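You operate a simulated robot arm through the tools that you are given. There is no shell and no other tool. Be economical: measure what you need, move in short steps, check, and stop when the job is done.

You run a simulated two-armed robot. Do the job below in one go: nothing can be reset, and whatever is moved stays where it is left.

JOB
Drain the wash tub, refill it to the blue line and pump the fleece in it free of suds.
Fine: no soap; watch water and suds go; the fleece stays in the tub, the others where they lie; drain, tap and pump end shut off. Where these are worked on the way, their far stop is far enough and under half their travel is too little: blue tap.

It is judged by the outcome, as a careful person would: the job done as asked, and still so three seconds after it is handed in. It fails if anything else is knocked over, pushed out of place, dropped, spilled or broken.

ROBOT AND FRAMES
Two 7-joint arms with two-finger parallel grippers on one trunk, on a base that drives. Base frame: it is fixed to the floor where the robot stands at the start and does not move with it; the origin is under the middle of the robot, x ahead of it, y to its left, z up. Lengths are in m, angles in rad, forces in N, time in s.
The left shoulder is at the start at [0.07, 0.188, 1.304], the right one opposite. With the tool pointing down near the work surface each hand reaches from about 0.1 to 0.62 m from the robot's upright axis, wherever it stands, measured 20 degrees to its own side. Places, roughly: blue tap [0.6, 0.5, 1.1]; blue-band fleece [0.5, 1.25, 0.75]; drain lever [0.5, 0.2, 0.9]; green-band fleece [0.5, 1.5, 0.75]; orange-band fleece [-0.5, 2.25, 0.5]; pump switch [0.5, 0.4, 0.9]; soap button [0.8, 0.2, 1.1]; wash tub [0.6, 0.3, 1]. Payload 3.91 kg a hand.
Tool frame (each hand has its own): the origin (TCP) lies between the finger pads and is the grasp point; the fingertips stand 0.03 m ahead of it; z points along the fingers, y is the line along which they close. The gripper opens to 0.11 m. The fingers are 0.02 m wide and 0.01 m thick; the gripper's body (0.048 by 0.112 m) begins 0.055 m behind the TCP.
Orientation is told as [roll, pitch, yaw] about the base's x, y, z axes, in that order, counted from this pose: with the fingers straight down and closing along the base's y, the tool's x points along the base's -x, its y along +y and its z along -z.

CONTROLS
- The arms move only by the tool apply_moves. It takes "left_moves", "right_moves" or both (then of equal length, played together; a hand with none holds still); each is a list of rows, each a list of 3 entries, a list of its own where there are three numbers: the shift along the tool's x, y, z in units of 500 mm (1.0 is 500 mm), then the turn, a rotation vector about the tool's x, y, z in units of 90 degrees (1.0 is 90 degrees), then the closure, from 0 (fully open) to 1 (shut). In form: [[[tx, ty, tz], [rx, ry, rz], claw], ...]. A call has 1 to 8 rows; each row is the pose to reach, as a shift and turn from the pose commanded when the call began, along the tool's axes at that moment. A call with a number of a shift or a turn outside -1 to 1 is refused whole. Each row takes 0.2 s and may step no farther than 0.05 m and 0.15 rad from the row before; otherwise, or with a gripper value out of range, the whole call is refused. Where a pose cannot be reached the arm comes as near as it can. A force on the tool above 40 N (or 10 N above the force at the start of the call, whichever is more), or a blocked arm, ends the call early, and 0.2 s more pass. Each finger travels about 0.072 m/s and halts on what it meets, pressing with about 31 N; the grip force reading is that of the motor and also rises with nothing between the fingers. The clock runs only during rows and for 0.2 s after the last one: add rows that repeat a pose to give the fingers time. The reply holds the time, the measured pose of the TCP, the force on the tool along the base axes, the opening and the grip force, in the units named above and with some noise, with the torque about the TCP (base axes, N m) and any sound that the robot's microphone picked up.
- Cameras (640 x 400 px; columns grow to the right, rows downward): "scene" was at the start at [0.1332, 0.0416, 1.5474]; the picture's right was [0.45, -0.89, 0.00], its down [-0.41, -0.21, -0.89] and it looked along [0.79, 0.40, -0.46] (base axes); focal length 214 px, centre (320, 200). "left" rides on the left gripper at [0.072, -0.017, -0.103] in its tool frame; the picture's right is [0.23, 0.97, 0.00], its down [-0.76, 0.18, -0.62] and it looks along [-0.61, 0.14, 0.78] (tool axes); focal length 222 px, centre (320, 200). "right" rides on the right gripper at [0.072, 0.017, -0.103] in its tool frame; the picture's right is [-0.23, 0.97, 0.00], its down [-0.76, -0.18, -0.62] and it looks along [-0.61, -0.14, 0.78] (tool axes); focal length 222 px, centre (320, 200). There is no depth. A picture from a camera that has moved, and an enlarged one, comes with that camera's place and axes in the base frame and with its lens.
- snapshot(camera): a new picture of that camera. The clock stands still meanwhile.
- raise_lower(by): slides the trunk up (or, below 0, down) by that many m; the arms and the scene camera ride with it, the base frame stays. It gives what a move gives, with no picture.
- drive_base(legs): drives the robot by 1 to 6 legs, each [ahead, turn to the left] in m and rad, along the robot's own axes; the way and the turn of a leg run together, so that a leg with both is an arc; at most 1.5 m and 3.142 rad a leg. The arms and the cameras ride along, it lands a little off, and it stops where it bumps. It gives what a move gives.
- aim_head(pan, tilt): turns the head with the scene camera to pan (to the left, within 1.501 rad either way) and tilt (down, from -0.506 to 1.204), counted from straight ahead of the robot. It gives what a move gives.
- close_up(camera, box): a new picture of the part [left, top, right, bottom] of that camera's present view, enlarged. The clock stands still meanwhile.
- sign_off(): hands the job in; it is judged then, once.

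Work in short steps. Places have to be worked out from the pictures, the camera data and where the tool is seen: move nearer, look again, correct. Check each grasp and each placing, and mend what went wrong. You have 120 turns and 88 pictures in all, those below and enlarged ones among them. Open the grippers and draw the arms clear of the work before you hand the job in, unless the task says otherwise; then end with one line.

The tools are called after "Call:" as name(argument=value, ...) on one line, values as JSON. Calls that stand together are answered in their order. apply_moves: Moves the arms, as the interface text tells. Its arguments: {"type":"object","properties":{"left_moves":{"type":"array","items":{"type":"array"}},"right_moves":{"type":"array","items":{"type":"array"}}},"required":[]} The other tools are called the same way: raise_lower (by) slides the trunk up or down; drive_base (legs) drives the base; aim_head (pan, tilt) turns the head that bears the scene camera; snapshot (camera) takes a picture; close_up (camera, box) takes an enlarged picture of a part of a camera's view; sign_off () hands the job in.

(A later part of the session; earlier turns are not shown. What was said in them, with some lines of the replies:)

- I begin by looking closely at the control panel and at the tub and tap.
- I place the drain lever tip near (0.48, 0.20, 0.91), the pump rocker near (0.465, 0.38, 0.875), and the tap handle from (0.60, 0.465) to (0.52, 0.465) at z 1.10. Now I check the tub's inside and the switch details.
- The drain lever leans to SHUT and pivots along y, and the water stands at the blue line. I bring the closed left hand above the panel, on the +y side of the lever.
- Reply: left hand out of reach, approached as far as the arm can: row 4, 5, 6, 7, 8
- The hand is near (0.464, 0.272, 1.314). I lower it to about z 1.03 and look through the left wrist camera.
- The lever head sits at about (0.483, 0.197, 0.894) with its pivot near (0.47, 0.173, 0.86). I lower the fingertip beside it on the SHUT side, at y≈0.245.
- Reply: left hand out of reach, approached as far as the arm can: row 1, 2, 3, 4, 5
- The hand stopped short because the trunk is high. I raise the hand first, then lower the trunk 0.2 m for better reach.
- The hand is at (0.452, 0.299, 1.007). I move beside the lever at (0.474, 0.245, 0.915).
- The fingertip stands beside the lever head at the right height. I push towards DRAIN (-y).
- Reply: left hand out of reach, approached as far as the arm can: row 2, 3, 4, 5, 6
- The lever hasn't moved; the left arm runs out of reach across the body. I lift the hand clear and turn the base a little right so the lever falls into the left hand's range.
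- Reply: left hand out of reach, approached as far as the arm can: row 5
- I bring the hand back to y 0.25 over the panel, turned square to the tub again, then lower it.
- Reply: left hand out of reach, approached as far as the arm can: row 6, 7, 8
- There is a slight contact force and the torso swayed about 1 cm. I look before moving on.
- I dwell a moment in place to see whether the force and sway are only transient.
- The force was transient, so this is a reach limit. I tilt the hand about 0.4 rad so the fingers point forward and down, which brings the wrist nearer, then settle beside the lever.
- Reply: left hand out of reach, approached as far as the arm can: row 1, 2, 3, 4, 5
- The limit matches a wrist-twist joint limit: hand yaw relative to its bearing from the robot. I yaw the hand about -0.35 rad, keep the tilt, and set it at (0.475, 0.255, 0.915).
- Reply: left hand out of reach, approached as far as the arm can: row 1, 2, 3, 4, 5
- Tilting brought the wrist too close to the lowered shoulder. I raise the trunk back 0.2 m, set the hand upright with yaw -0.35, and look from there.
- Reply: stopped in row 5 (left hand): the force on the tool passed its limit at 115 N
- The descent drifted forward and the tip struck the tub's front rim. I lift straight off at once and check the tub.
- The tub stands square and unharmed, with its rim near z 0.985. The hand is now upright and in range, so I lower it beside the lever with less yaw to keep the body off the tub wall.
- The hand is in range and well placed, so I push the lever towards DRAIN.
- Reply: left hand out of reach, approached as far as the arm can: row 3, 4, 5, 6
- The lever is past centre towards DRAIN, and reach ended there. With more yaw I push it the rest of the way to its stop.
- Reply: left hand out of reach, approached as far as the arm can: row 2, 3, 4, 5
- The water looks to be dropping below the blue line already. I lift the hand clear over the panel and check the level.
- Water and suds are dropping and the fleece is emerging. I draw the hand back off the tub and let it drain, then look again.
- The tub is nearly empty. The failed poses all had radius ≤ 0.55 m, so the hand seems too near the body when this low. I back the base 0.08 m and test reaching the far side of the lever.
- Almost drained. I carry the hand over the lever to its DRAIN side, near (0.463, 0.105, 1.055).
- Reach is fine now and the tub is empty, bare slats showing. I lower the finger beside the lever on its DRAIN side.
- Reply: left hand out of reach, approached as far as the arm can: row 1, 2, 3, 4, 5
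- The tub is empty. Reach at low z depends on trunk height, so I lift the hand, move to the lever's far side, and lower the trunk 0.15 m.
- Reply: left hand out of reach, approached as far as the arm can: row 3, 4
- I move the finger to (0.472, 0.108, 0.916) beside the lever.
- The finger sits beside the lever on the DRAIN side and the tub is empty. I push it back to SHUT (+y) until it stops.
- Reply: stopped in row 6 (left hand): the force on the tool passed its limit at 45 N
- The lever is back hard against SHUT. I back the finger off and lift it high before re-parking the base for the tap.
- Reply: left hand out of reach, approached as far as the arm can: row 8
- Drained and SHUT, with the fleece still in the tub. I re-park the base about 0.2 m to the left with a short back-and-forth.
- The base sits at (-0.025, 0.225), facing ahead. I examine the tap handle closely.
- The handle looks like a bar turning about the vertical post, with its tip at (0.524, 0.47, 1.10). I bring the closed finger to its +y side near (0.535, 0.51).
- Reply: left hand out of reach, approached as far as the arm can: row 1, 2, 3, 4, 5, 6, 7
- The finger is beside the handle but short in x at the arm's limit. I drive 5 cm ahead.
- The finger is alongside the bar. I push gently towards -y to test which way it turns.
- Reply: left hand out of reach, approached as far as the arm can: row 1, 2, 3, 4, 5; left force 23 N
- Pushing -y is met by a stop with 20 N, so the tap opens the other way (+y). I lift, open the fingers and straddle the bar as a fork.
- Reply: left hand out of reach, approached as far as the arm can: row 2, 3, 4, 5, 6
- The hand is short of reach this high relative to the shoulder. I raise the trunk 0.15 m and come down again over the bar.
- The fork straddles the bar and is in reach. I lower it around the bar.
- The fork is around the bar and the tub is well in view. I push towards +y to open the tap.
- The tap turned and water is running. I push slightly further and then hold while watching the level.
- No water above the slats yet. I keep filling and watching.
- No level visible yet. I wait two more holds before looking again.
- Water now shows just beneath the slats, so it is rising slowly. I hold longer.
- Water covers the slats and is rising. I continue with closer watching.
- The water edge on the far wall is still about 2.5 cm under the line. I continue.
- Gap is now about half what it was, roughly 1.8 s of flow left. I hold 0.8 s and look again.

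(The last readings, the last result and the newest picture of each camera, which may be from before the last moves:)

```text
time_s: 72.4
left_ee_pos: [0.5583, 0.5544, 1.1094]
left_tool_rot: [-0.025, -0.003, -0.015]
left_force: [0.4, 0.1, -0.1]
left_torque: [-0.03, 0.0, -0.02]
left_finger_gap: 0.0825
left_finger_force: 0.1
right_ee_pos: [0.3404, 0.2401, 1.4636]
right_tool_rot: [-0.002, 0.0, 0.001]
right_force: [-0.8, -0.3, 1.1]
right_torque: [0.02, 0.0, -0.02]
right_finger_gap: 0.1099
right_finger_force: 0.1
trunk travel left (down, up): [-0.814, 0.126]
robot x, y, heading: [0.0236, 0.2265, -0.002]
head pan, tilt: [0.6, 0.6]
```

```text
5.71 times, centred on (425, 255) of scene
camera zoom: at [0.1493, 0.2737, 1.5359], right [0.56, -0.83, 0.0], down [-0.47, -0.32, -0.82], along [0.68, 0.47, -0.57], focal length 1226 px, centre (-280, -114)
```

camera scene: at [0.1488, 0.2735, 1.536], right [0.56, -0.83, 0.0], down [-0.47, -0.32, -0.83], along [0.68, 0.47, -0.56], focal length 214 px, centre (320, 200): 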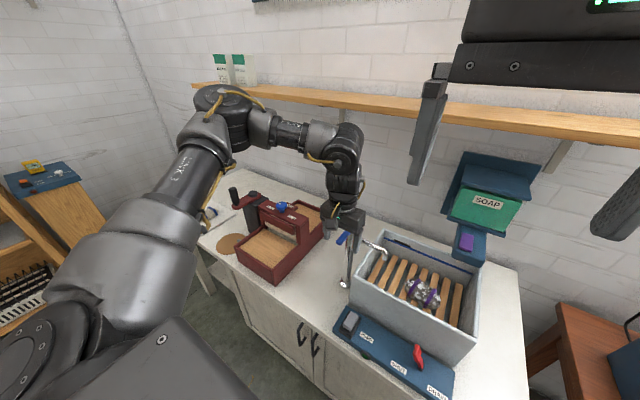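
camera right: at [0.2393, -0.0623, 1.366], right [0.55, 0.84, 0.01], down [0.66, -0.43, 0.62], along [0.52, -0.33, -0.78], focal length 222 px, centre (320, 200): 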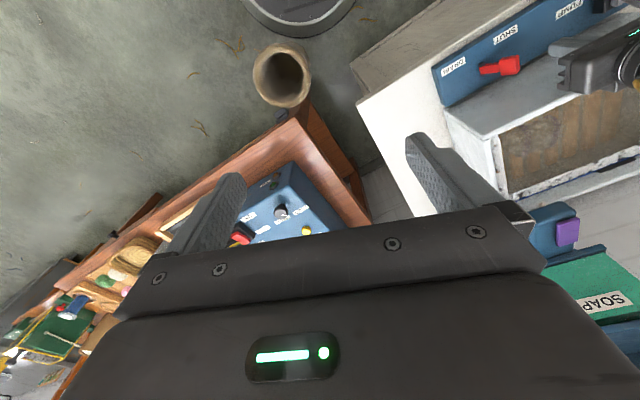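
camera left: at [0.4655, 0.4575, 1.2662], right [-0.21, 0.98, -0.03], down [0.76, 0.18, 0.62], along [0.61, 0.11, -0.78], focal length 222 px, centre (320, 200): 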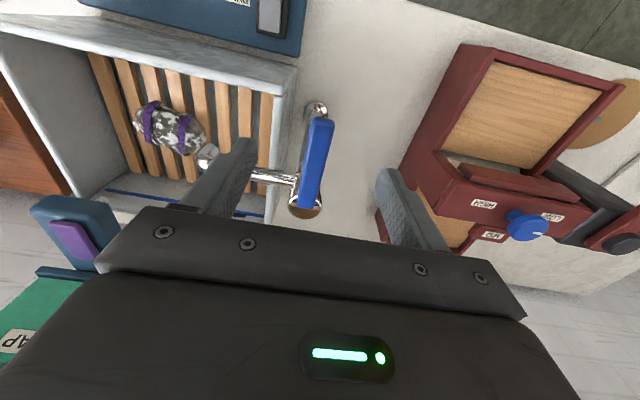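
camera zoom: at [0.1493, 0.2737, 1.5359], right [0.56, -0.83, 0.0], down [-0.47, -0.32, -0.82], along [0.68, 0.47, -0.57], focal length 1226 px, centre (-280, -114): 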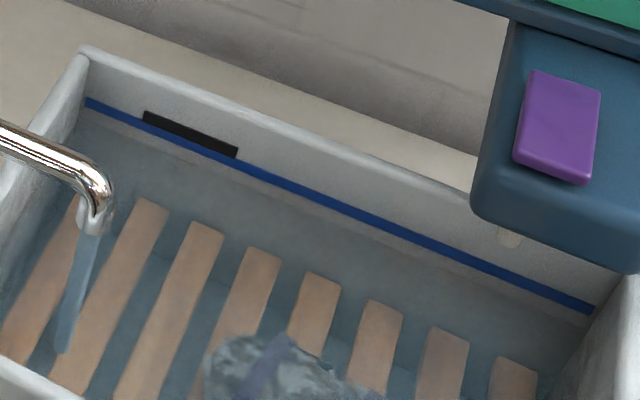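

The surface is about 7 px below the line, roughly 1 s of flow. I now push the bar back (-y) to shut the tap.

Call:
apply_moves(left_moves=[[[0, -0.06, 0], [0, 0, 0], 0.25], [[0, -0.11, 0], [0, 0, 0], 0.25], [[0.005, -0.16, 0], [0, 0, 0], 0.25], [[0.015, -0.2, 0], [0, 0, 0], 0.25], [[0.025, -0.23, 0], [0, 0, 0], 0.25], [[0.025, -0.245, 0], [0, 0, 0], 0.25], [[0.025, -0.255, 0], [0, 0, 0], 0.25]])

Call:
close_up(camera="scene", box=[340, 210, 480, 300])

```text
time_s: 73.4
left_ee_pos: [0.5274, 0.4759, 1.1088]
left_tool_rot: [-0.016, 0.015, -0.006]
left_force: [-28.1, 23.0, -13.5]
left_torque: [-0.62, 0.42, 1.63]
left_finger_gap: 0.0944
left_finger_force: 11.6
left hand out of reach, approached as far as the arm can: row 3, 4, 5
right_ee_pos: [0.3372, 0.2361, 1.464]
right_tool_rot: [0.0, -0.002, 0.001]
right_force: [0.0, -0.4, -1.1]
right_torque: [0.04, 0.04, -0.03]
right_finger_gap: 0.11
right_finger_force: 0.1
trunk travel left (down, up): [-0.814, 0.126]
robot x, y, heading: [0.0253, 0.223, 0.009]
head pan, tilt: [0.6, 0.6]
stopped in row 5 (left hand): the force on the tool passed its limit at 43 N (the readings are from after the stop); the commanded pose is now the measured one
```

```text
4.44 times, centred on (410, 255) of scene
camera zoom: at [0.1446, 0.2755, 1.5361], right [0.57, -0.82, 0.0], down [-0.46, -0.32, -0.83], along [0.68, 0.47, -0.56], focal length 953 px, centre (-80, -44)
```

zoom: 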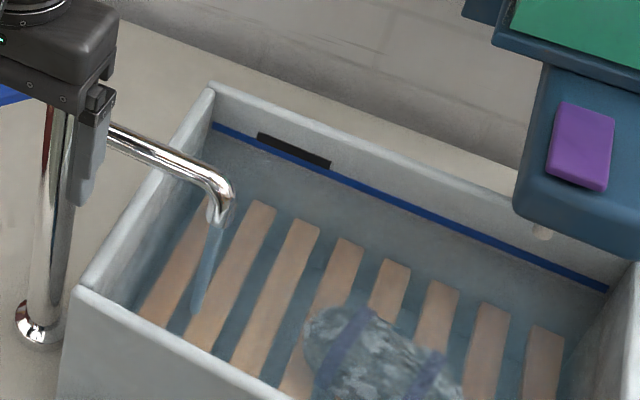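

Water is still running: the fork slid to the bar's tip and jammed there, short of reach in x. I back off, drive 4 cm ahead, and push closer to the post.

Call:
apply_moves(left_moves=[[[0, 0.07, 0], [0, 0, 0], 0.1], [[0, 0.135, 0], [0, 0, 0], 0.1]])

Call:
drive_base(legs=[[0.04, 0]])

Call:
close_up(camera="scene", box=[300, 190, 480, 300])

```text
time_s: 74.0
left_ee_pos: [0.5319, 0.5364, 1.1102]
left_tool_rot: [-0.024, 0.003, -0.012]
left_force: [-0.2, -0.2, -0.8]
left_torque: [-0.04, 0.0, 0.0]
left_finger_gap: 0.0991
left_finger_force: 0.0
right_ee_pos: [0.3384, 0.2395, 1.4634]
right_tool_rot: [-0.001, -0.002, 0.0]
right_force: [-0.5, -1.1, 0.0]
right_torque: [0.0, -0.02, 0.0]
right_finger_gap: 0.1101
right_finger_force: 0.0
trunk travel left (down, up): [-0.814, 0.126]
robot x, y, heading: [0.0234, 0.2254, 0.003]
head pan, tilt: [0.6, 0.6]
```

```text
time_s: 74.9
left_ee_pos: [0.5703, 0.5335, 1.1119]
left_tool_rot: [-0.021, -0.001, -0.014]
left_force: [-0.1, -0.4, -0.6]
left_torque: [0.03, -0.04, -0.01]
left_finger_gap: 0.099
left_finger_force: 0.0
right_ee_pos: [0.374, 0.2351, 1.4641]
right_tool_rot: [-0.001, -0.005, -0.003]
right_force: [-0.3, 0.2, -0.9]
right_torque: [0.03, -0.02, -0.02]
right_finger_gap: 0.11
right_finger_force: 0.0
trunk travel left (down, up): [-0.814, 0.126]
robot x, y, heading: [0.0601, 0.2237, 0.005]
head pan, tilt: [0.6, 0.6]
```

```text
3.56 times, centred on (390, 245) of scene
camera zoom: at [0.1824, 0.273, 1.5365], right [0.57, -0.82, 0.0], down [-0.46, -0.32, -0.83], along [0.68, 0.47, -0.56], focal length 763 px, centre (71, 40)
```

zoom: 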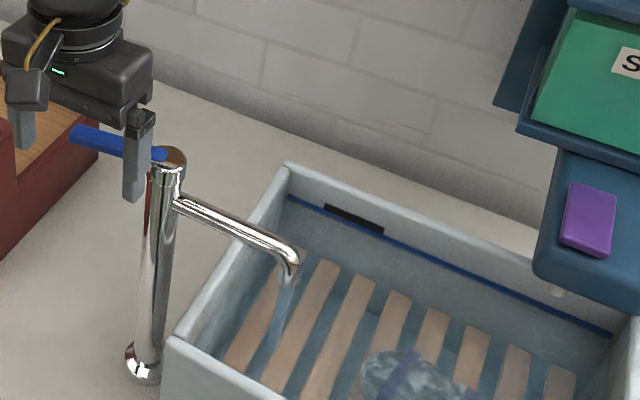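

The bar is now swung fully towards +y, so the fork must be turned to match it. I yaw the fork about -0.9 rad around the bar in place, then sweep it towards -x to close.

Call:
apply_moves(left_moves=[[[-0.01, 0, 0], [0, 0, 0.095], 0.1], [[-0.02, 0, 0], [0, 0, 0.19], 0.1], [[-0.02, 0, 0], [0, 0, 0.285], 0.1], [[-0.02, 0, 0], [0, 0, 0.38], 0.1], [[-0.02, 0, 0], [0, 0, 0.475], 0.1], [[-0.02, 0, 0], [0, 0, 0.57], 0.1], [[0.03, -0.01, 0], [0, 0, 0.57], 0.1], [[0.09, -0.04, 0], [0, 0, 0.5], 0.1]])

Call:
close_up(camera="scene", box=[300, 190, 480, 300])

```text
time_s: 76.7
left_ee_pos: [0.5277, 0.5144, 1.1127]
left_tool_rot: [-0.016, -0.012, -0.797]
left_force: [0.3, -0.1, 0.3]
left_torque: [0.01, -0.01, 0.01]
left_finger_gap: 0.0989
left_finger_force: 0.0
right_ee_pos: [0.3776, 0.2357, 1.4637]
right_tool_rot: [0.001, -0.003, 0.001]
right_force: [0.1, -1.4, -0.5]
right_torque: [0.01, -0.01, 0.02]
right_finger_gap: 0.11
right_finger_force: 0.0
trunk travel left (down, up): [-0.814, 0.126]
robot x, y, heading: [0.0627, 0.2227, 0.004]
head pan, tilt: [0.6, 0.6]
```

```text
3.56 times, centred on (390, 245) of scene
camera zoom: at [0.1861, 0.2732, 1.5362], right [0.57, -0.82, 0.0], down [-0.46, -0.32, -0.83], along [0.68, 0.47, -0.56], focal length 763 px, centre (71, 40)
```

zoom: 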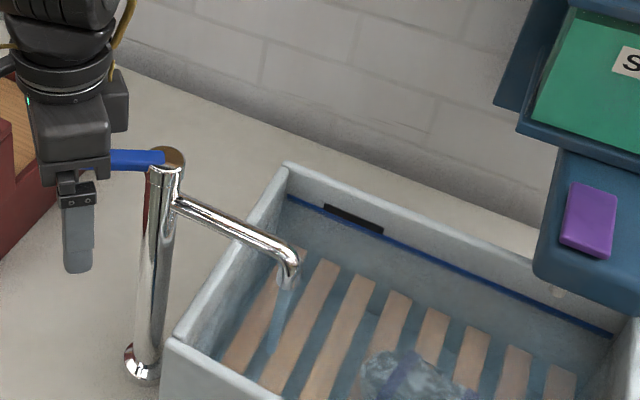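

The fork is now round the bar and has begun moving it back. I carry on along the arc to the closed stop, turning the yaw back as I go.

Call:
apply_moves(left_moves=[[[-0.025, -0.02, 0], [0, 0, -0.05], 0.1], [[-0.05, -0.041, 0], [0, 0, -0.1], 0.1], [[-0.075, -0.062, 0], [0, 0, -0.15], 0.1], [[-0.1, -0.083, 0], [0, 0, -0.2], 0.1], [[-0.123, -0.103, 0], [0, 0, -0.255], 0.1], [[-0.138, -0.115, 0], [0, 0, -0.255], 0.1]])

Call:
close_up(camera="scene", box=[300, 190, 480, 300])

```text
time_s: 78.1
left_ee_pos: [0.528, 0.4455, 1.1182]
left_tool_rot: [-0.025, -0.006, -0.396]
left_force: [-0.6, 0.0, 0.3]
left_torque: [-0.02, 0.03, 0.01]
left_finger_gap: 0.0991
left_finger_force: 0.0
left hand out of reach, approached as far as the arm can: row 5, 6
right_ee_pos: [0.3783, 0.2358, 1.4633]
right_tool_rot: [-0.002, -0.002, -0.002]
right_force: [0.3, -0.1, 0.3]
right_torque: [-0.02, -0.02, 0.0]
right_finger_gap: 0.1097
right_finger_force: 0.1
trunk travel left (down, up): [-0.814, 0.126]
robot x, y, heading: [0.0622, 0.2232, 0.002]
head pan, tilt: [0.6, 0.6]
```

```text
3.56 times, centred on (390, 245) of scene
camera zoom: at [0.1876, 0.2741, 1.536], right [0.57, -0.82, 0.0], down [-0.47, -0.32, -0.83], along [0.68, 0.47, -0.56], focal length 763 px, centre (71, 40)
```

zoom: 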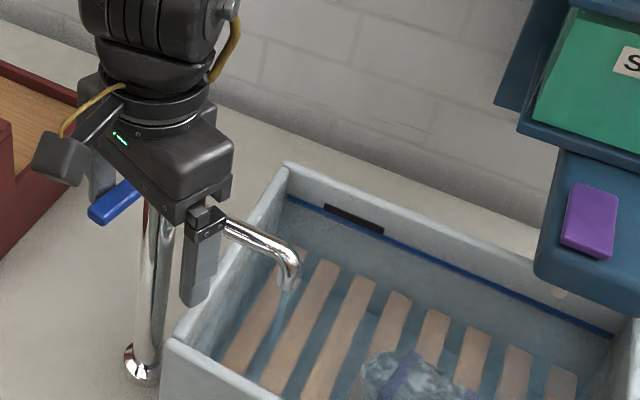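

The bar is nearly at its closed stop but a thin stream remains. I close the fingers partly so the +y finger presses the bar home.

Call:
apply_moves(left_moves=[[[0, 0, 0], [0, 0, 0], 0.4], [[0, 0, 0], [0, 0, 0], 0.6], [[0, 0, 0], [0, 0, 0], 0.6], [[0, 0, 0], [0, 0, 0], 0.6]])

Call:
close_up(camera="scene", box=[300, 190, 480, 300])

```text
time_s: 79.1
left_ee_pos: [0.5303, 0.4519, 1.1149]
left_tool_rot: [-0.024, -0.004, -0.394]
left_force: [7.5, 31.0, 4.8]
left_torque: [0.62, -0.18, 0.48]
left_finger_gap: 0.0595
left_finger_force: 14.8
right_ee_pos: [0.3799, 0.2444, 1.4623]
right_tool_rot: [-0.007, 0.0, -0.001]
right_force: [0.2, 0.2, 0.4]
right_torque: [0.01, -0.02, 0.03]
right_finger_gap: 0.1098
right_finger_force: 0.1
trunk travel left (down, up): [-0.814, 0.126]
robot x, y, heading: [0.0632, 0.2241, 0.006]
head pan, tilt: [0.6, 0.6]
```

```text
3.56 times, centred on (390, 245) of scene
camera zoom: at [0.1895, 0.2825, 1.5356], right [0.57, -0.82, 0.0], down [-0.47, -0.33, -0.82], along [0.68, 0.46, -0.57], focal length 763 px, centre (71, 40)
```

zoom: 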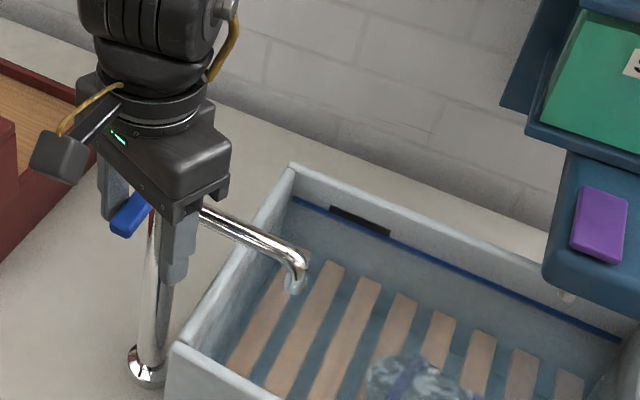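

The stream has stopped and the bar is at its closed stop. I open the fingers, lift off, and check the level.

Call:
apply_moves(left_moves=[[[0, 0, 0], [0, 0, 0], 0.2], [[0, 0, 0], [0, 0, 0], 0.1], [[0, 0, -0.09], [0, 0, 0], 0.1], [[0, 0, -0.18], [0, 0, 0], 0.1], [[0, 0, -0.25], [0, 0, 0], 0.5], [[0, 0, -0.25], [0, 0, 0], 1]])

Call:
close_up(camera="scene", box=[310, 190, 470, 310])

Call:
close_up(camera="scene", box=[370, 235, 430, 275])

```text
time_s: 80.5
left_ee_pos: [0.5284, 0.4532, 1.2425]
left_tool_rot: [-0.026, -0.005, -0.396]
left_force: [0.0, -0.2, -0.5]
left_torque: [0.03, -0.02, 0.0]
left_finger_gap: 0.0164
left_finger_force: 0.0
right_ee_pos: [0.3798, 0.2381, 1.4615]
right_tool_rot: [-0.002, -0.003, -0.001]
right_force: [0.8, 0.4, 0.8]
right_torque: [-0.03, 0.02, 0.04]
right_finger_gap: 0.1102
right_finger_force: 0.1
trunk travel left (down, up): [-0.814, 0.126]
robot x, y, heading: [0.0644, 0.224, -0.002]
head pan, tilt: [0.6, 0.6]
```

```text
3.33 times, centred on (390, 250) of scene
camera zoom: at [0.1882, 0.2754, 1.5359], right [0.57, -0.82, 0.0], down [-0.47, -0.32, -0.82], along [0.68, 0.47, -0.57], focal length 715 px, centre (87, 33)
```

zoom: 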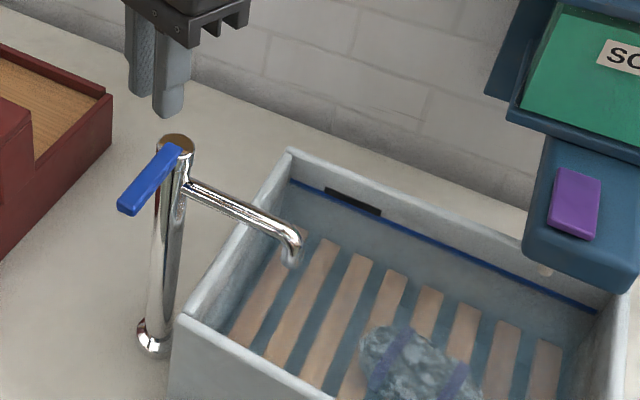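

```text
10.00 times, centred on (400, 255) of scene
camera zoom: at [0.1882, 0.2754, 1.5359], right [0.57, -0.82, 0.0], down [-0.47, -0.32, -0.82], along [0.68, 0.47, -0.57], focal length 2145 px, centre (-480, -350)
```

zoom: 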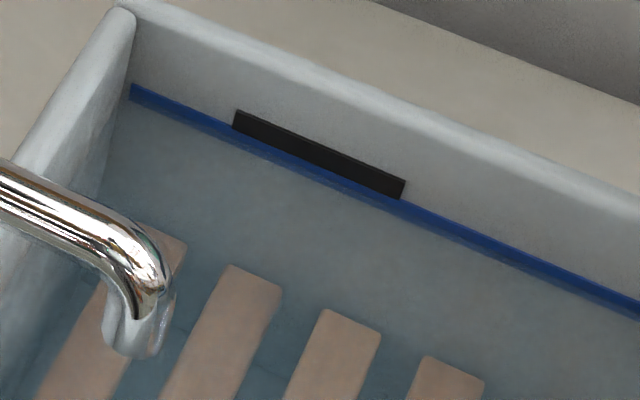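

The water stands right on the blue line, the tap is shut and its handle is back at rest. Next is the pump: I back the base away, turn slightly right, and lower the trunk as worked for the lever.

Call:
drive_base(legs=[[-0.15, 0], [0, -0.35]])

Call:
raise_lower(by=-0.15)

Call:
snapshot(camera="left")

```text
time_s: 83.0
left_ee_pos: [0.4287, 0.2783, 1.2414]
left_tool_rot: [-0.027, -0.006, -0.751]
left_force: [0.8, -0.1, 0.0]
left_torque: [0.01, 0.0, -0.01]
left_finger_gap: 0.0
left_finger_force: 30.7
right_ee_pos: [0.2137, 0.128, 1.4622]
right_tool_rot: [-0.002, -0.001, -0.356]
right_force: [0.1, -0.4, -0.7]
right_torque: [-0.01, 0.04, 0.02]
right_finger_gap: 0.11
right_finger_force: 0.1
trunk travel left (down, up): [-0.814, 0.126]
robot x, y, heading: [-0.0874, 0.2246, -0.351]
head pan, tilt: [0.6, 0.6]
```

```text
time_s: 84.8
left_ee_pos: [0.4284, 0.2773, 1.0913]
left_tool_rot: [-0.023, -0.007, -0.751]
left_force: [-0.8, 0.0, -0.2]
left_torque: [-0.02, 0.01, 0.01]
left_finger_gap: 0.0
left_finger_force: 30.7
right_ee_pos: [0.2128, 0.1267, 1.3128]
right_tool_rot: [-0.002, -0.003, -0.358]
right_force: [-0.5, 0.1, -0.4]
right_torque: [-0.01, -0.01, 0.0]
right_finger_gap: 0.1097
right_finger_force: 0.0
trunk travel left (down, up): [-0.664, 0.276]
robot x, y, heading: [-0.0907, 0.2227, -0.355]
head pan, tilt: [0.6, 0.6]
```

```text
22 pictures are left
camera left: at [0.3656, 0.3156, 1.1953], right [0.5, 0.87, -0.03], down [0.69, -0.38, 0.62], along [0.53, -0.33, -0.78], focal length 222 px, centre (320, 200)
```

left: 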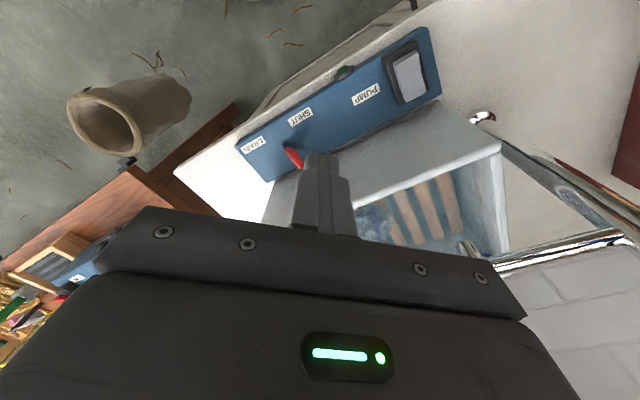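

The pump computes to (0.464, 0.380) again. I take a close look at the rocker to see which end is raised.

Call:
close_up(camera="left", box=[370, 30, 450, 120])

Call:
close_up(camera="scene", box=[290, 200, 470, 320])

```text
4.44 times, centred on (410, 75) of left
camera zoom: at [0.3656, 0.3156, 1.1953], right [0.5, 0.87, -0.03], down [0.69, -0.38, 0.62], along [0.53, -0.33, -0.78], focal length 987 px, centre (-80, 756)
```

zoom: 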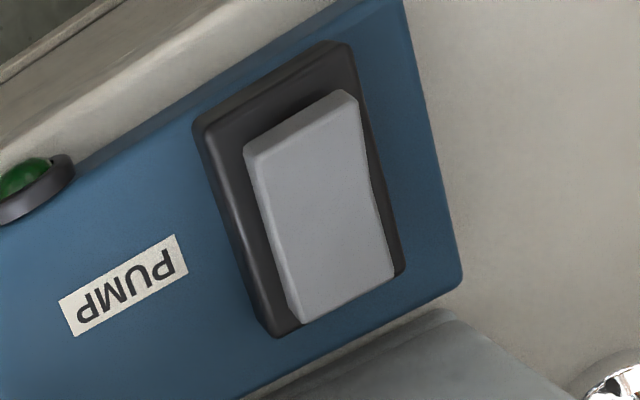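

```text
3.33 times, centred on (380, 260) of scene
camera zoom: at [0.0472, 0.228, 1.386], right [0.25, -0.97, 0.0], down [-0.55, -0.14, -0.82], along [0.8, 0.2, -0.57], focal length 715 px, centre (120, 0)
```

zoom: 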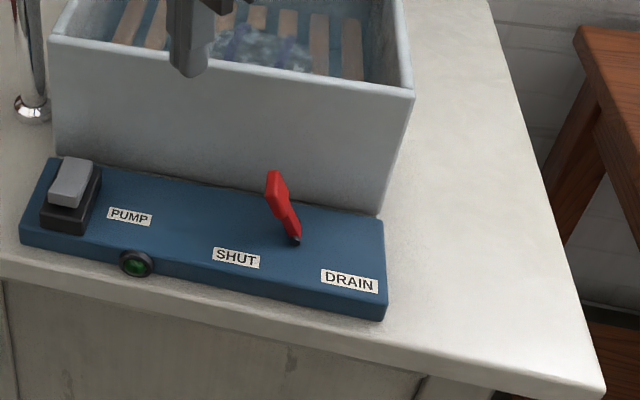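

The rocker's front (-x) end is raised at about (0.445, 0.38), so pressing there should switch the pump on. I bring the closed finger above it.

Call:
apply_moves(left_moves=[[[0.029, 0.044, 0.02], [0, 0, -0.065], 1], [[0.058, 0.087, 0.05], [0, 0, -0.13], 1], [[0.087, 0.131, 0.09], [0, 0, -0.195], 1], [[0.116, 0.174, 0.13], [0, 0, -0.255], 1], [[0.116, 0.174, 0.2], [0, 0, -0.255], 1], [[0.116, 0.174, 0.26], [0, 0, -0.255], 1], [[0.116, 0.174, 0.26], [0, 0, -0.255], 1]])

Call:
close_up(camera="left", box=[230, 80, 430, 240])

```text
time_s: 86.3
left_ee_pos: [0.444, 0.3778, 0.9586]
left_tool_rot: [-0.023, 0.002, -0.351]
left_force: [-0.3, -0.2, 0.1]
left_torque: [0.0, -0.01, -0.01]
left_finger_gap: 0.0
left_finger_force: 31.1
right_ee_pos: [0.2133, 0.1269, 1.3128]
right_tool_rot: [-0.001, -0.002, -0.354]
right_force: [-0.6, -0.5, -0.2]
right_torque: [0.02, -0.03, 0.0]
right_finger_gap: 0.1102
right_finger_force: 0.1
trunk travel left (down, up): [-0.664, 0.276]
robot x, y, heading: [-0.0905, 0.223, -0.353]
head pan, tilt: [0.6, 0.6]
```

```text
2.50 times, centred on (330, 160) of left
camera zoom: at [0.3722, 0.3887, 1.063], right [0.12, 0.99, -0.02], down [0.78, -0.08, 0.62], along [0.61, -0.09, -0.79], focal length 555 px, centre (295, 300)
```

zoom: 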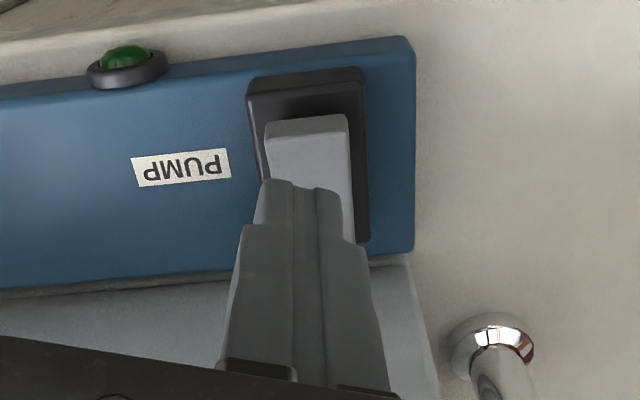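

The finger is over the raised front end. I press down in small steps.

Call:
apply_moves(left_moves=[[[0, 0, 0.04], [0, 0, 0], 1], [[0, 0, 0.07], [0, 0, 0], 1], [[0, 0, 0.09], [0, 0, 0], 1], [[0, 0, 0.105], [0, 0, 0], 1], [[0, 0, 0.12], [0, 0, 0], 1], [[0, 0, 0.13], [0, 0, 0], 1]])

Call:
close_up(camera="left", box=[230, 80, 430, 240])

```text
time_s: 87.4
left_ee_pos: [0.4438, 0.3758, 0.913]
left_tool_rot: [-0.023, -0.003, -0.352]
left_force: [-9.3, 5.3, 31.0]
left_torque: [0.35, 0.49, 0.1]
left_finger_gap: 0.0
left_finger_force: 31.0
right_ee_pos: [0.2114, 0.1264, 1.3136]
right_tool_rot: [0.001, -0.003, -0.351]
right_force: [0.9, -1.2, -0.5]
right_torque: [0.01, 0.03, -0.02]
right_finger_gap: 0.1102
right_finger_force: 0.0
trunk travel left (down, up): [-0.664, 0.276]
robot x, y, heading: [-0.0872, 0.2194, -0.352]
head pan, tilt: [0.6, 0.6]
stopped in row 5 (left hand): the force on the tool passed its limit at 46 N (the readings are from after the stop); the commanded pose is now the measured one
```

```text
2.50 times, centred on (330, 160) of left
camera zoom: at [0.3704, 0.3868, 1.0161], right [0.12, 0.99, -0.02], down [0.78, -0.08, 0.62], along [0.62, -0.09, -0.78], focal length 555 px, centre (295, 300)
```

zoom: 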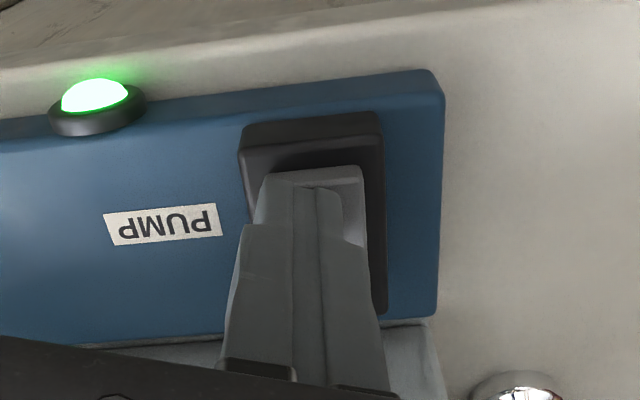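

The green lamp is lit: the pump runs. I lift off to see whether it latches and how the suds behave.

Call:
apply_moves(left_moves=[[[0, 0, -0.05], [0, 0, 0], 1], [[0, 0, -0.12], [0, 0, 0], 1], [[0, 0, -0.12], [0, 0, 0], 1], [[0, 0, -0.12], [0, 0, 0], 1]])

Call:
snapshot(camera="scene")

```text
time_s: 88.4
left_ee_pos: [0.4458, 0.377, 0.9703]
left_tool_rot: [-0.022, -0.003, -0.349]
left_force: [0.0, -0.1, 0.4]
left_torque: [-0.01, -0.01, 0.02]
left_finger_gap: 0.0
left_finger_force: 30.5
right_ee_pos: [0.2139, 0.1261, 1.3136]
right_tool_rot: [-0.002, -0.001, -0.356]
right_force: [-0.2, 0.3, 0.1]
right_torque: [-0.01, 0.0, 0.05]
right_finger_gap: 0.11
right_finger_force: 0.2
trunk travel left (down, up): [-0.664, 0.276]
robot x, y, heading: [-0.087, 0.2218, -0.35]
head pan, tilt: [0.6, 0.6]
```

```text
17 pictures are left
camera scene: at [0.0473, 0.2283, 1.3859], right [0.25, -0.97, 0.0], down [-0.55, -0.14, -0.82], along [0.8, 0.2, -0.57], focal length 214 px, centre (320, 200)
```

scene: 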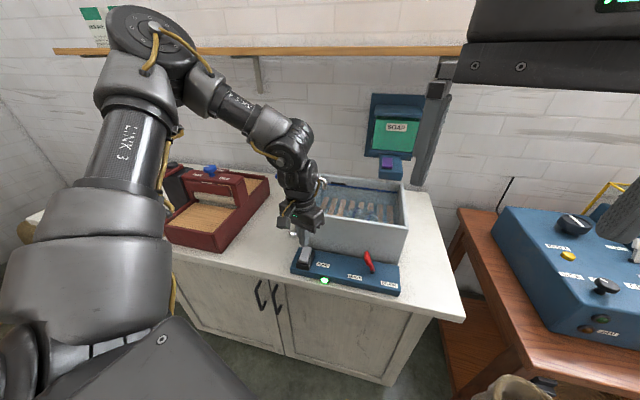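

It latched on. I wait while the pump works and look into the tub.

Call:
apply_moves(left_moves=[[[0, 0, 0], [0, 0, 0], 1], [[0, 0, 0], [0, 0, 0], 1], [[0, 0, 0], [0, 0, 0], 1], [[0, 0, 0], [0, 0, 0], 1], [[0, 0, 0], [0, 0, 0], 1], [[0, 0, 0], [0, 0, 0], 1], [[0, 0, 0], [0, 0, 0], 1], [[0, 0, 0], [0, 0, 0], 1]])

Call:
close_up(camera="scene", box=[310, 165, 420, 240])

```text
time_s: 90.2
left_ee_pos: [0.4482, 0.377, 0.9705]
left_tool_rot: [-0.021, -0.002, -0.35]
left_force: [0.6, -0.7, -0.4]
left_torque: [-0.01, -0.01, 0.01]
left_finger_gap: 0.0
left_finger_force: 31.3
right_ee_pos: [0.2133, 0.1268, 1.3122]
right_tool_rot: [-0.001, -0.002, -0.355]
right_force: [-0.3, -0.2, 0.1]
right_torque: [0.03, 0.0, 0.0]
right_finger_gap: 0.1099
right_finger_force: 0.0
trunk travel left (down, up): [-0.664, 0.276]
robot x, y, heading: [-0.083, 0.2165, -0.35]
head pan, tilt: [0.6, 0.6]
```

```text
5.33 times, centred on (365, 202) of scene
camera zoom: at [0.0472, 0.2281, 1.386], right [0.25, -0.97, 0.0], down [-0.55, -0.14, -0.82], along [0.8, 0.2, -0.57], focal length 1144 px, centre (80, 187)
```

zoom: 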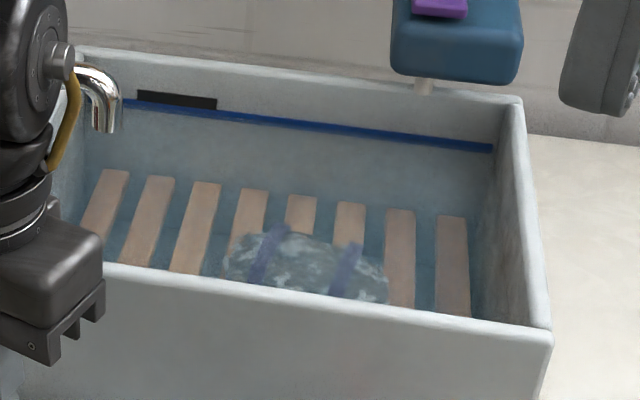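

White flecks of suds remain on the fleece. I let the pump run while positioning the finger above the rear end of the rocker.

Call:
apply_moves(left_moves=[[[-0.03, -0.01, 0], [0, 0, 0], 1], [[-0.06, 0.02, 0], [0, 0, 0], 1], [[-0.064, 0.022, 0], [0, 0, 0], 1], [[-0.064, 0.022, 0], [0, 0, 0], 1], [[-0.064, 0.022, 0], [0, 0, 0], 1], [[-0.064, 0.022, 0], [0, 0, 0], 1], [[-0.064, 0.022, 0], [0, 0, 0], 1], [[-0.064, 0.022, 0], [0, 0, 0], 1]])

Call:
apply_moves(left_moves=[[[0, 0, 0], [0, 0, 0], 1], [[0, 0, 0], [0, 0, 0], 1], [[0, 0, 0], [0, 0, 0], 1], [[0, 0, 0], [0, 0, 0], 1], [[0, 0, 0], [0, 0, 0], 1], [[0, 0, 0], [0, 0, 0], 1], [[0, 0, 0], [0, 0, 0], 1], [[0, 0, 0], [0, 0, 0], 1]])

Call:
close_up(camera="scene", box=[310, 165, 420, 240])

Call:
close_up(camera="left", box=[230, 80, 430, 240])

```text
time_s: 92.0
left_ee_pos: [0.4797, 0.3769, 0.9696]
left_tool_rot: [-0.022, -0.001, -0.35]
left_force: [-0.4, -0.3, -0.4]
left_torque: [0.01, 0.0, 0.01]
left_finger_gap: 0.0
left_finger_force: 30.7
right_ee_pos: [0.2142, 0.1264, 1.3132]
right_tool_rot: [-0.003, -0.002, -0.354]
right_force: [0.3, -1.1, 0.1]
right_torque: [-0.03, -0.01, 0.0]
right_finger_gap: 0.1098
right_finger_force: 0.1
trunk travel left (down, up): [-0.664, 0.276]
robot x, y, heading: [-0.0887, 0.2211, -0.354]
head pan, tilt: [0.6, 0.6]
```

```text
time_s: 93.8
left_ee_pos: [0.4791, 0.3763, 0.9694]
left_tool_rot: [-0.023, -0.002, -0.352]
left_force: [-0.2, -0.2, -0.4]
left_torque: [-0.01, 0.01, -0.01]
left_finger_gap: 0.0002
left_finger_force: 30.7
right_ee_pos: [0.2146, 0.1273, 1.3119]
right_tool_rot: [-0.004, -0.001, -0.354]
right_force: [-0.7, 0.4, 0.3]
right_torque: [0.01, 0.0, 0.02]
right_finger_gap: 0.1098
right_finger_force: 0.1
trunk travel left (down, up): [-0.664, 0.276]
robot x, y, heading: [-0.0874, 0.2216, -0.36]
head pan, tilt: [0.6, 0.6]
```

```text
5.33 times, centred on (365, 202) of scene
camera zoom: at [0.0472, 0.2281, 1.3859], right [0.25, -0.97, 0.0], down [-0.55, -0.14, -0.82], along [0.8, 0.2, -0.57], focal length 1144 px, centre (80, 187)
```

zoom: 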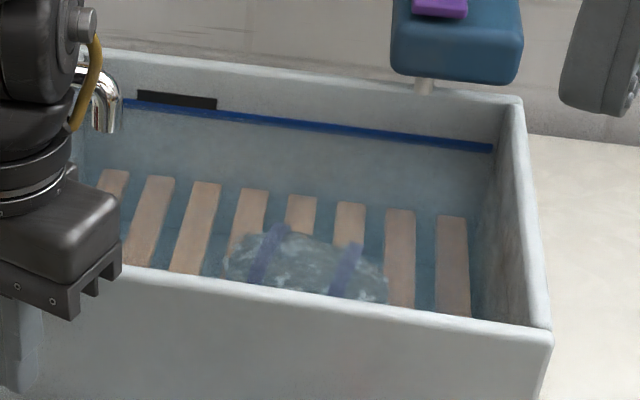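

```text
2.50 times, centred on (330, 160) of left
camera zoom: at [0.4071, 0.3869, 1.0728], right [0.12, 0.99, -0.02], down [0.78, -0.08, 0.62], along [0.61, -0.09, -0.78], focal length 555 px, centre (295, 300)
```

zoom: 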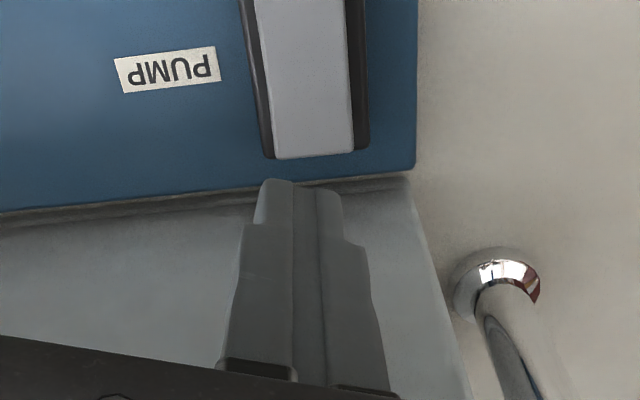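

Fewer flecks now. The finger is above the rear end; I let the pump run on.

Call:
apply_moves(left_moves=[[[0, 0, 0], [0, 0, 0], 1], [[0, 0, 0], [0, 0, 0], 1], [[0, 0, 0], [0, 0, 0], 1], [[0, 0, 0], [0, 0, 0], 1], [[0, 0, 0], [0, 0, 0], 1], [[0, 0, 0], [0, 0, 0], 1], [[0, 0, 0], [0, 0, 0], 1], [[0, 0, 0], [0, 0, 0], 1]])

Call:
apply_moves(left_moves=[[[0, 0, 0], [0, 0, 0], 1], [[0, 0, 0], [0, 0, 0], 1], [[0, 0, 0], [0, 0, 0], 1], [[0, 0, 0], [0, 0, 0], 1], [[0, 0, 0], [0, 0, 0], 1], [[0, 0, 0], [0, 0, 0], 1], [[0, 0, 0], [0, 0, 0], 1], [[0, 0, 0], [0, 0, 0], 1]])

Call:
apply_moves(left_moves=[[[0, 0, 0], [0, 0, 0], 1], [[0, 0, 0], [0, 0, 0], 1], [[0, 0, 0], [0, 0, 0], 1], [[0, 0, 0], [0, 0, 0], 1], [[0, 0, 0], [0, 0, 0], 1], [[0, 0, 0], [0, 0, 0], 1], [[0, 0, 0], [0, 0, 0], 1], [[0, 0, 0], [0, 0, 0], 1]])

Call:
close_up(camera="scene", box=[335, 195, 395, 230])

```text
time_s: 95.6
left_ee_pos: [0.4808, 0.3769, 0.9694]
left_tool_rot: [-0.022, -0.003, -0.351]
left_force: [-0.4, 0.9, 0.0]
left_torque: [0.0, 0.01, 0.01]
left_finger_gap: 0.0
left_finger_force: 31.4
right_ee_pos: [0.2133, 0.1259, 1.313]
right_tool_rot: [-0.002, -0.002, -0.354]
right_force: [0.5, 0.1, 0.5]
right_torque: [0.0, -0.02, -0.02]
right_finger_gap: 0.1099
right_finger_force: 0.1
trunk travel left (down, up): [-0.664, 0.276]
robot x, y, heading: [-0.0902, 0.2229, -0.347]
head pan, tilt: [0.6, 0.6]
```

```text
time_s: 97.4
left_ee_pos: [0.4796, 0.3764, 0.9688]
left_tool_rot: [-0.021, -0.002, -0.35]
left_force: [0.5, -0.4, 0.7]
left_torque: [0.01, 0.02, -0.01]
left_finger_gap: 0.0001
left_finger_force: 31.3
right_ee_pos: [0.213, 0.1264, 1.3128]
right_tool_rot: [-0.001, -0.001, -0.354]
right_force: [0.3, -0.2, 0.0]
right_torque: [0.02, 0.01, 0.0]
right_finger_gap: 0.1101
right_finger_force: 0.2
trunk travel left (down, up): [-0.664, 0.276]
robot x, y, heading: [-0.0853, 0.2233, -0.352]
head pan, tilt: [0.6, 0.6]
```

```text
time_s: 99.2
left_ee_pos: [0.4798, 0.3753, 0.9695]
left_tool_rot: [-0.023, -0.002, -0.352]
left_force: [-0.3, -0.3, -0.4]
left_torque: [0.0, 0.01, 0.01]
left_finger_gap: 0.0002
left_finger_force: 30.9
right_ee_pos: [0.2141, 0.1262, 1.3122]
right_tool_rot: [-0.002, -0.003, -0.354]
right_force: [1.0, -0.7, -0.4]
right_torque: [-0.01, 0.02, 0.0]
right_finger_gap: 0.1101
right_finger_force: 0.0
trunk travel left (down, up): [-0.664, 0.276]
robot x, y, heading: [-0.0832, 0.2219, -0.348]
head pan, tilt: [0.6, 0.6]
```

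```text
10.67 times, centred on (365, 212) of scene
camera zoom: at [0.0472, 0.2281, 1.3859], right [0.25, -0.97, 0.0], down [-0.55, -0.14, -0.82], along [0.8, 0.2, -0.57], focal length 2288 px, centre (-160, 67)
```

zoom: 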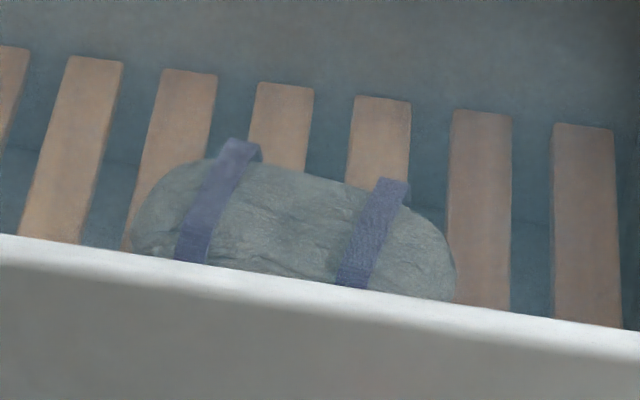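

The fleece shows no suds now. I press the rear of the rocker to switch the pump off.

Call:
apply_moves(left_moves=[[[0, 0, 0.05], [0, 0, 0], 1], [[0, 0, 0.09], [0, 0, 0], 1], [[0, 0, 0.11], [0, 0, 0], 1], [[0, 0, 0.125], [0, 0, 0], 1], [[0, 0, 0.14], [0, 0, 0], 1], [[0, 0, 0.15], [0, 0, 0], 1]])

Call:
close_up(camera="scene", box=[280, 200, 420, 310])

```text
time_s: 100.3
left_ee_pos: [0.479, 0.3738, 0.9123]
left_tool_rot: [-0.021, -0.014, -0.349]
left_force: [-13.0, 4.4, 29.2]
left_torque: [0.19, 0.07, 0.06]
left_finger_gap: 0.0
left_finger_force: 31.1
right_ee_pos: [0.2092, 0.1262, 1.3136]
right_tool_rot: [0.001, -0.004, -0.352]
right_force: [0.3, 0.3, 0.0]
right_torque: [0.0, 0.04, -0.01]
right_finger_gap: 0.1101
right_finger_force: 0.1
trunk travel left (down, up): [-0.664, 0.276]
robot x, y, heading: [-0.0852, 0.2198, -0.349]
head pan, tilt: [0.6, 0.6]
stopped in row 5 (left hand): the force on the tool passed its limit at 49 N (the readings are from after the stop); the commanded pose is now the measured one
```

```text
3.64 times, centred on (350, 255) of scene
camera zoom: at [0.0427, 0.2284, 1.3868], right [0.25, -0.97, 0.0], down [-0.54, -0.14, -0.83], along [0.8, 0.2, -0.56], focal length 780 px, centre (211, 0)
```

zoom: 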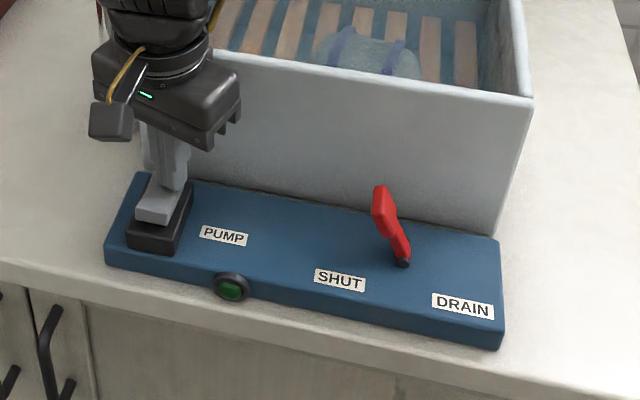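

The lamp is out and the front end is up again. I lift the hand straight up, open it, and draw it back from the table.

Call:
apply_moves(left_moves=[[[0.02, 0, -0.08], [0, 0, 0], 1], [[0.04, 0, -0.17], [0, 0, 0], 1], [[0.08, 0, -0.26], [0, 0, 0], 0.5], [[0.12, 0, -0.35], [0, 0, 0], 0], [[0.16, 0, -0.44], [0, 0, 0], 0], [[0.16, 0, -0.5], [0, 0, 0], 0], [[0.16, 0, -0.5], [0, 0, 0], 0], [[0.16, 0, -0.5], [0, 0, 0], 0]])

Call:
raise_lower(by=0.2)

Call:
drive_base(legs=[[-0.15, 0]])

Call:
snapshot(camera="scene")

Call:
close_up(camera="scene", box=[300, 190, 420, 270])

```text
time_s: 102.1
left_ee_pos: [0.4072, 0.4088, 1.1587]
left_tool_rot: [-0.019, -0.013, -0.347]
left_force: [0.2, 0.4, 0.2]
left_torque: [0.03, 0.03, 0.0]
left_finger_gap: 0.1097
left_finger_force: 0.0
right_ee_pos: [0.2135, 0.1262, 1.3138]
right_tool_rot: [0.0, 0.0, -0.353]
right_force: [-0.1, -0.3, -0.2]
right_torque: [-0.02, 0.02, -0.02]
right_finger_gap: 0.1101
right_finger_force: 0.1
trunk travel left (down, up): [-0.664, 0.276]
robot x, y, heading: [-0.09, 0.2224, -0.348]
head pan, tilt: [0.6, 0.6]
```

```text
time_s: 104.2
left_ee_pos: [0.4068, 0.4079, 1.3579]
left_tool_rot: [-0.02, -0.012, -0.349]
left_force: [0.1, -0.3, 0.6]
left_torque: [0.0, 0.0, 0.0]
left_finger_gap: 0.1101
left_finger_force: 0.2
right_ee_pos: [0.2142, 0.126, 1.5128]
right_tool_rot: [-0.003, -0.003, -0.353]
right_force: [-0.6, 0.8, -0.1]
right_torque: [-0.03, 0.01, -0.03]
right_finger_gap: 0.1099
right_finger_force: 0.0
trunk travel left (down, up): [-0.864, 0.076]
robot x, y, heading: [-0.0852, 0.2226, -0.354]
head pan, tilt: [0.6, 0.6]
```

```text
time_s: 105.6
left_ee_pos: [0.2729, 0.4556, 1.357]
left_tool_rot: [-0.02, -0.01, -0.351]
left_force: [0.3, 0.2, 0.0]
left_torque: [0.0, 0.05, 0.02]
left_finger_gap: 0.11
left_finger_force: 0.1
right_ee_pos: [0.0801, 0.1746, 1.5109]
right_tool_rot: [-0.001, 0.002, -0.356]
right_force: [0.6, 0.8, -0.9]
right_torque: [0.04, 0.02, 0.02]
right_finger_gap: 0.1103
right_finger_force: 0.0
trunk travel left (down, up): [-0.864, 0.076]
robot x, y, heading: [-0.2233, 0.2731, -0.355]
head pan, tilt: [0.6, 0.6]
```

```text
11 pictures are left
camera scene: at [-0.0869, 0.2771, 1.5856], right [0.24, -0.97, 0.0], down [-0.55, -0.14, -0.82], along [0.8, 0.2, -0.57], focal length 214 px, centre (320, 200)
```

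scene: 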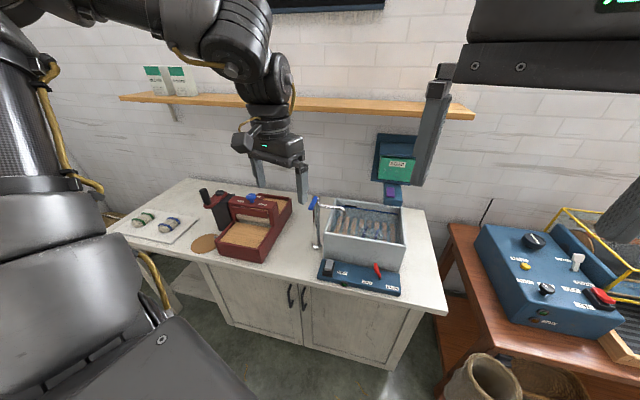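

```text
5.00 times, centred on (360, 230) of scene
camera zoom: at [-0.0869, 0.2771, 1.5856], right [0.24, -0.97, 0.0], down [-0.55, -0.14, -0.82], along [0.8, 0.2, -0.57], focal length 1072 px, centre (120, 50)
```

zoom: 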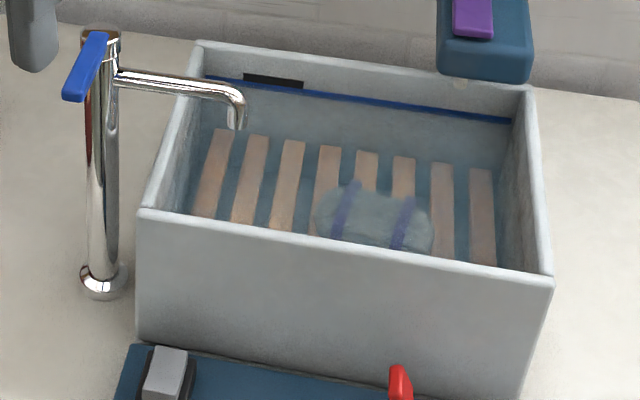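

Tap shut, fleece in the tub, arms clear. One last check of the water line, fleece and panel.

Call:
close_up(camera="scene", box=[330, 195, 410, 245])

Call:
close_up(camera="scene", box=[300, 235, 420, 310])

```text
8.00 times, centred on (370, 220) of scene
camera zoom: at [-0.0869, 0.2771, 1.5856], right [0.24, -0.97, 0.0], down [-0.55, -0.14, -0.82], along [0.8, 0.2, -0.57], focal length 1716 px, centre (-80, 40)
```

zoom: 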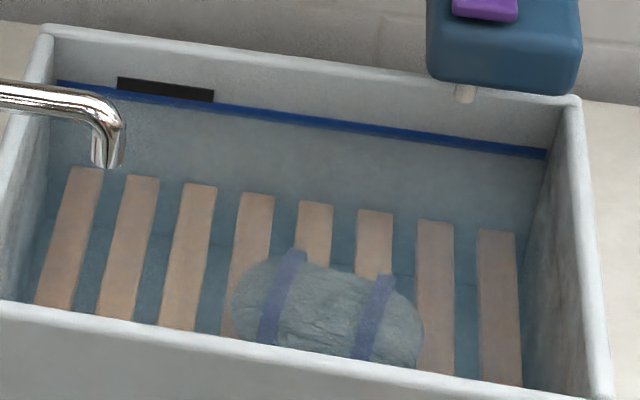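

```text
5.33 times, centred on (360, 272) of scene
camera zoom: at [-0.0869, 0.2771, 1.5856], right [0.24, -0.97, 0.0], down [-0.55, -0.14, -0.82], along [0.8, 0.2, -0.57], focal length 1144 px, centre (107, -187)
```

zoom: 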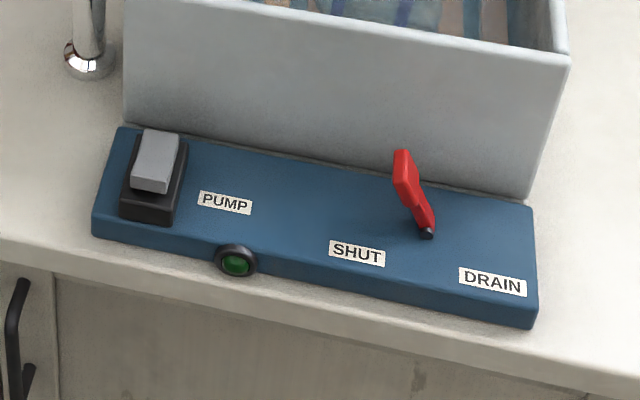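

The water is at the blue line and clear, the fleece is free of suds, the drain is shut, the tap is off, and the pump is off with its lamp dark. I hand the job in.

Call:
sign_off()

```text
The job is handed in.
```

The tub was drained and refilled with clear water to the blue line. The fleece was pumped free of suds and is still in the tub. Drain, tap and pump are shut off, and no soap was used. While reaching for the drain lever, a finger once struck the tub's front rim hard (115 N); the tub showed no shift or damage afterwards.
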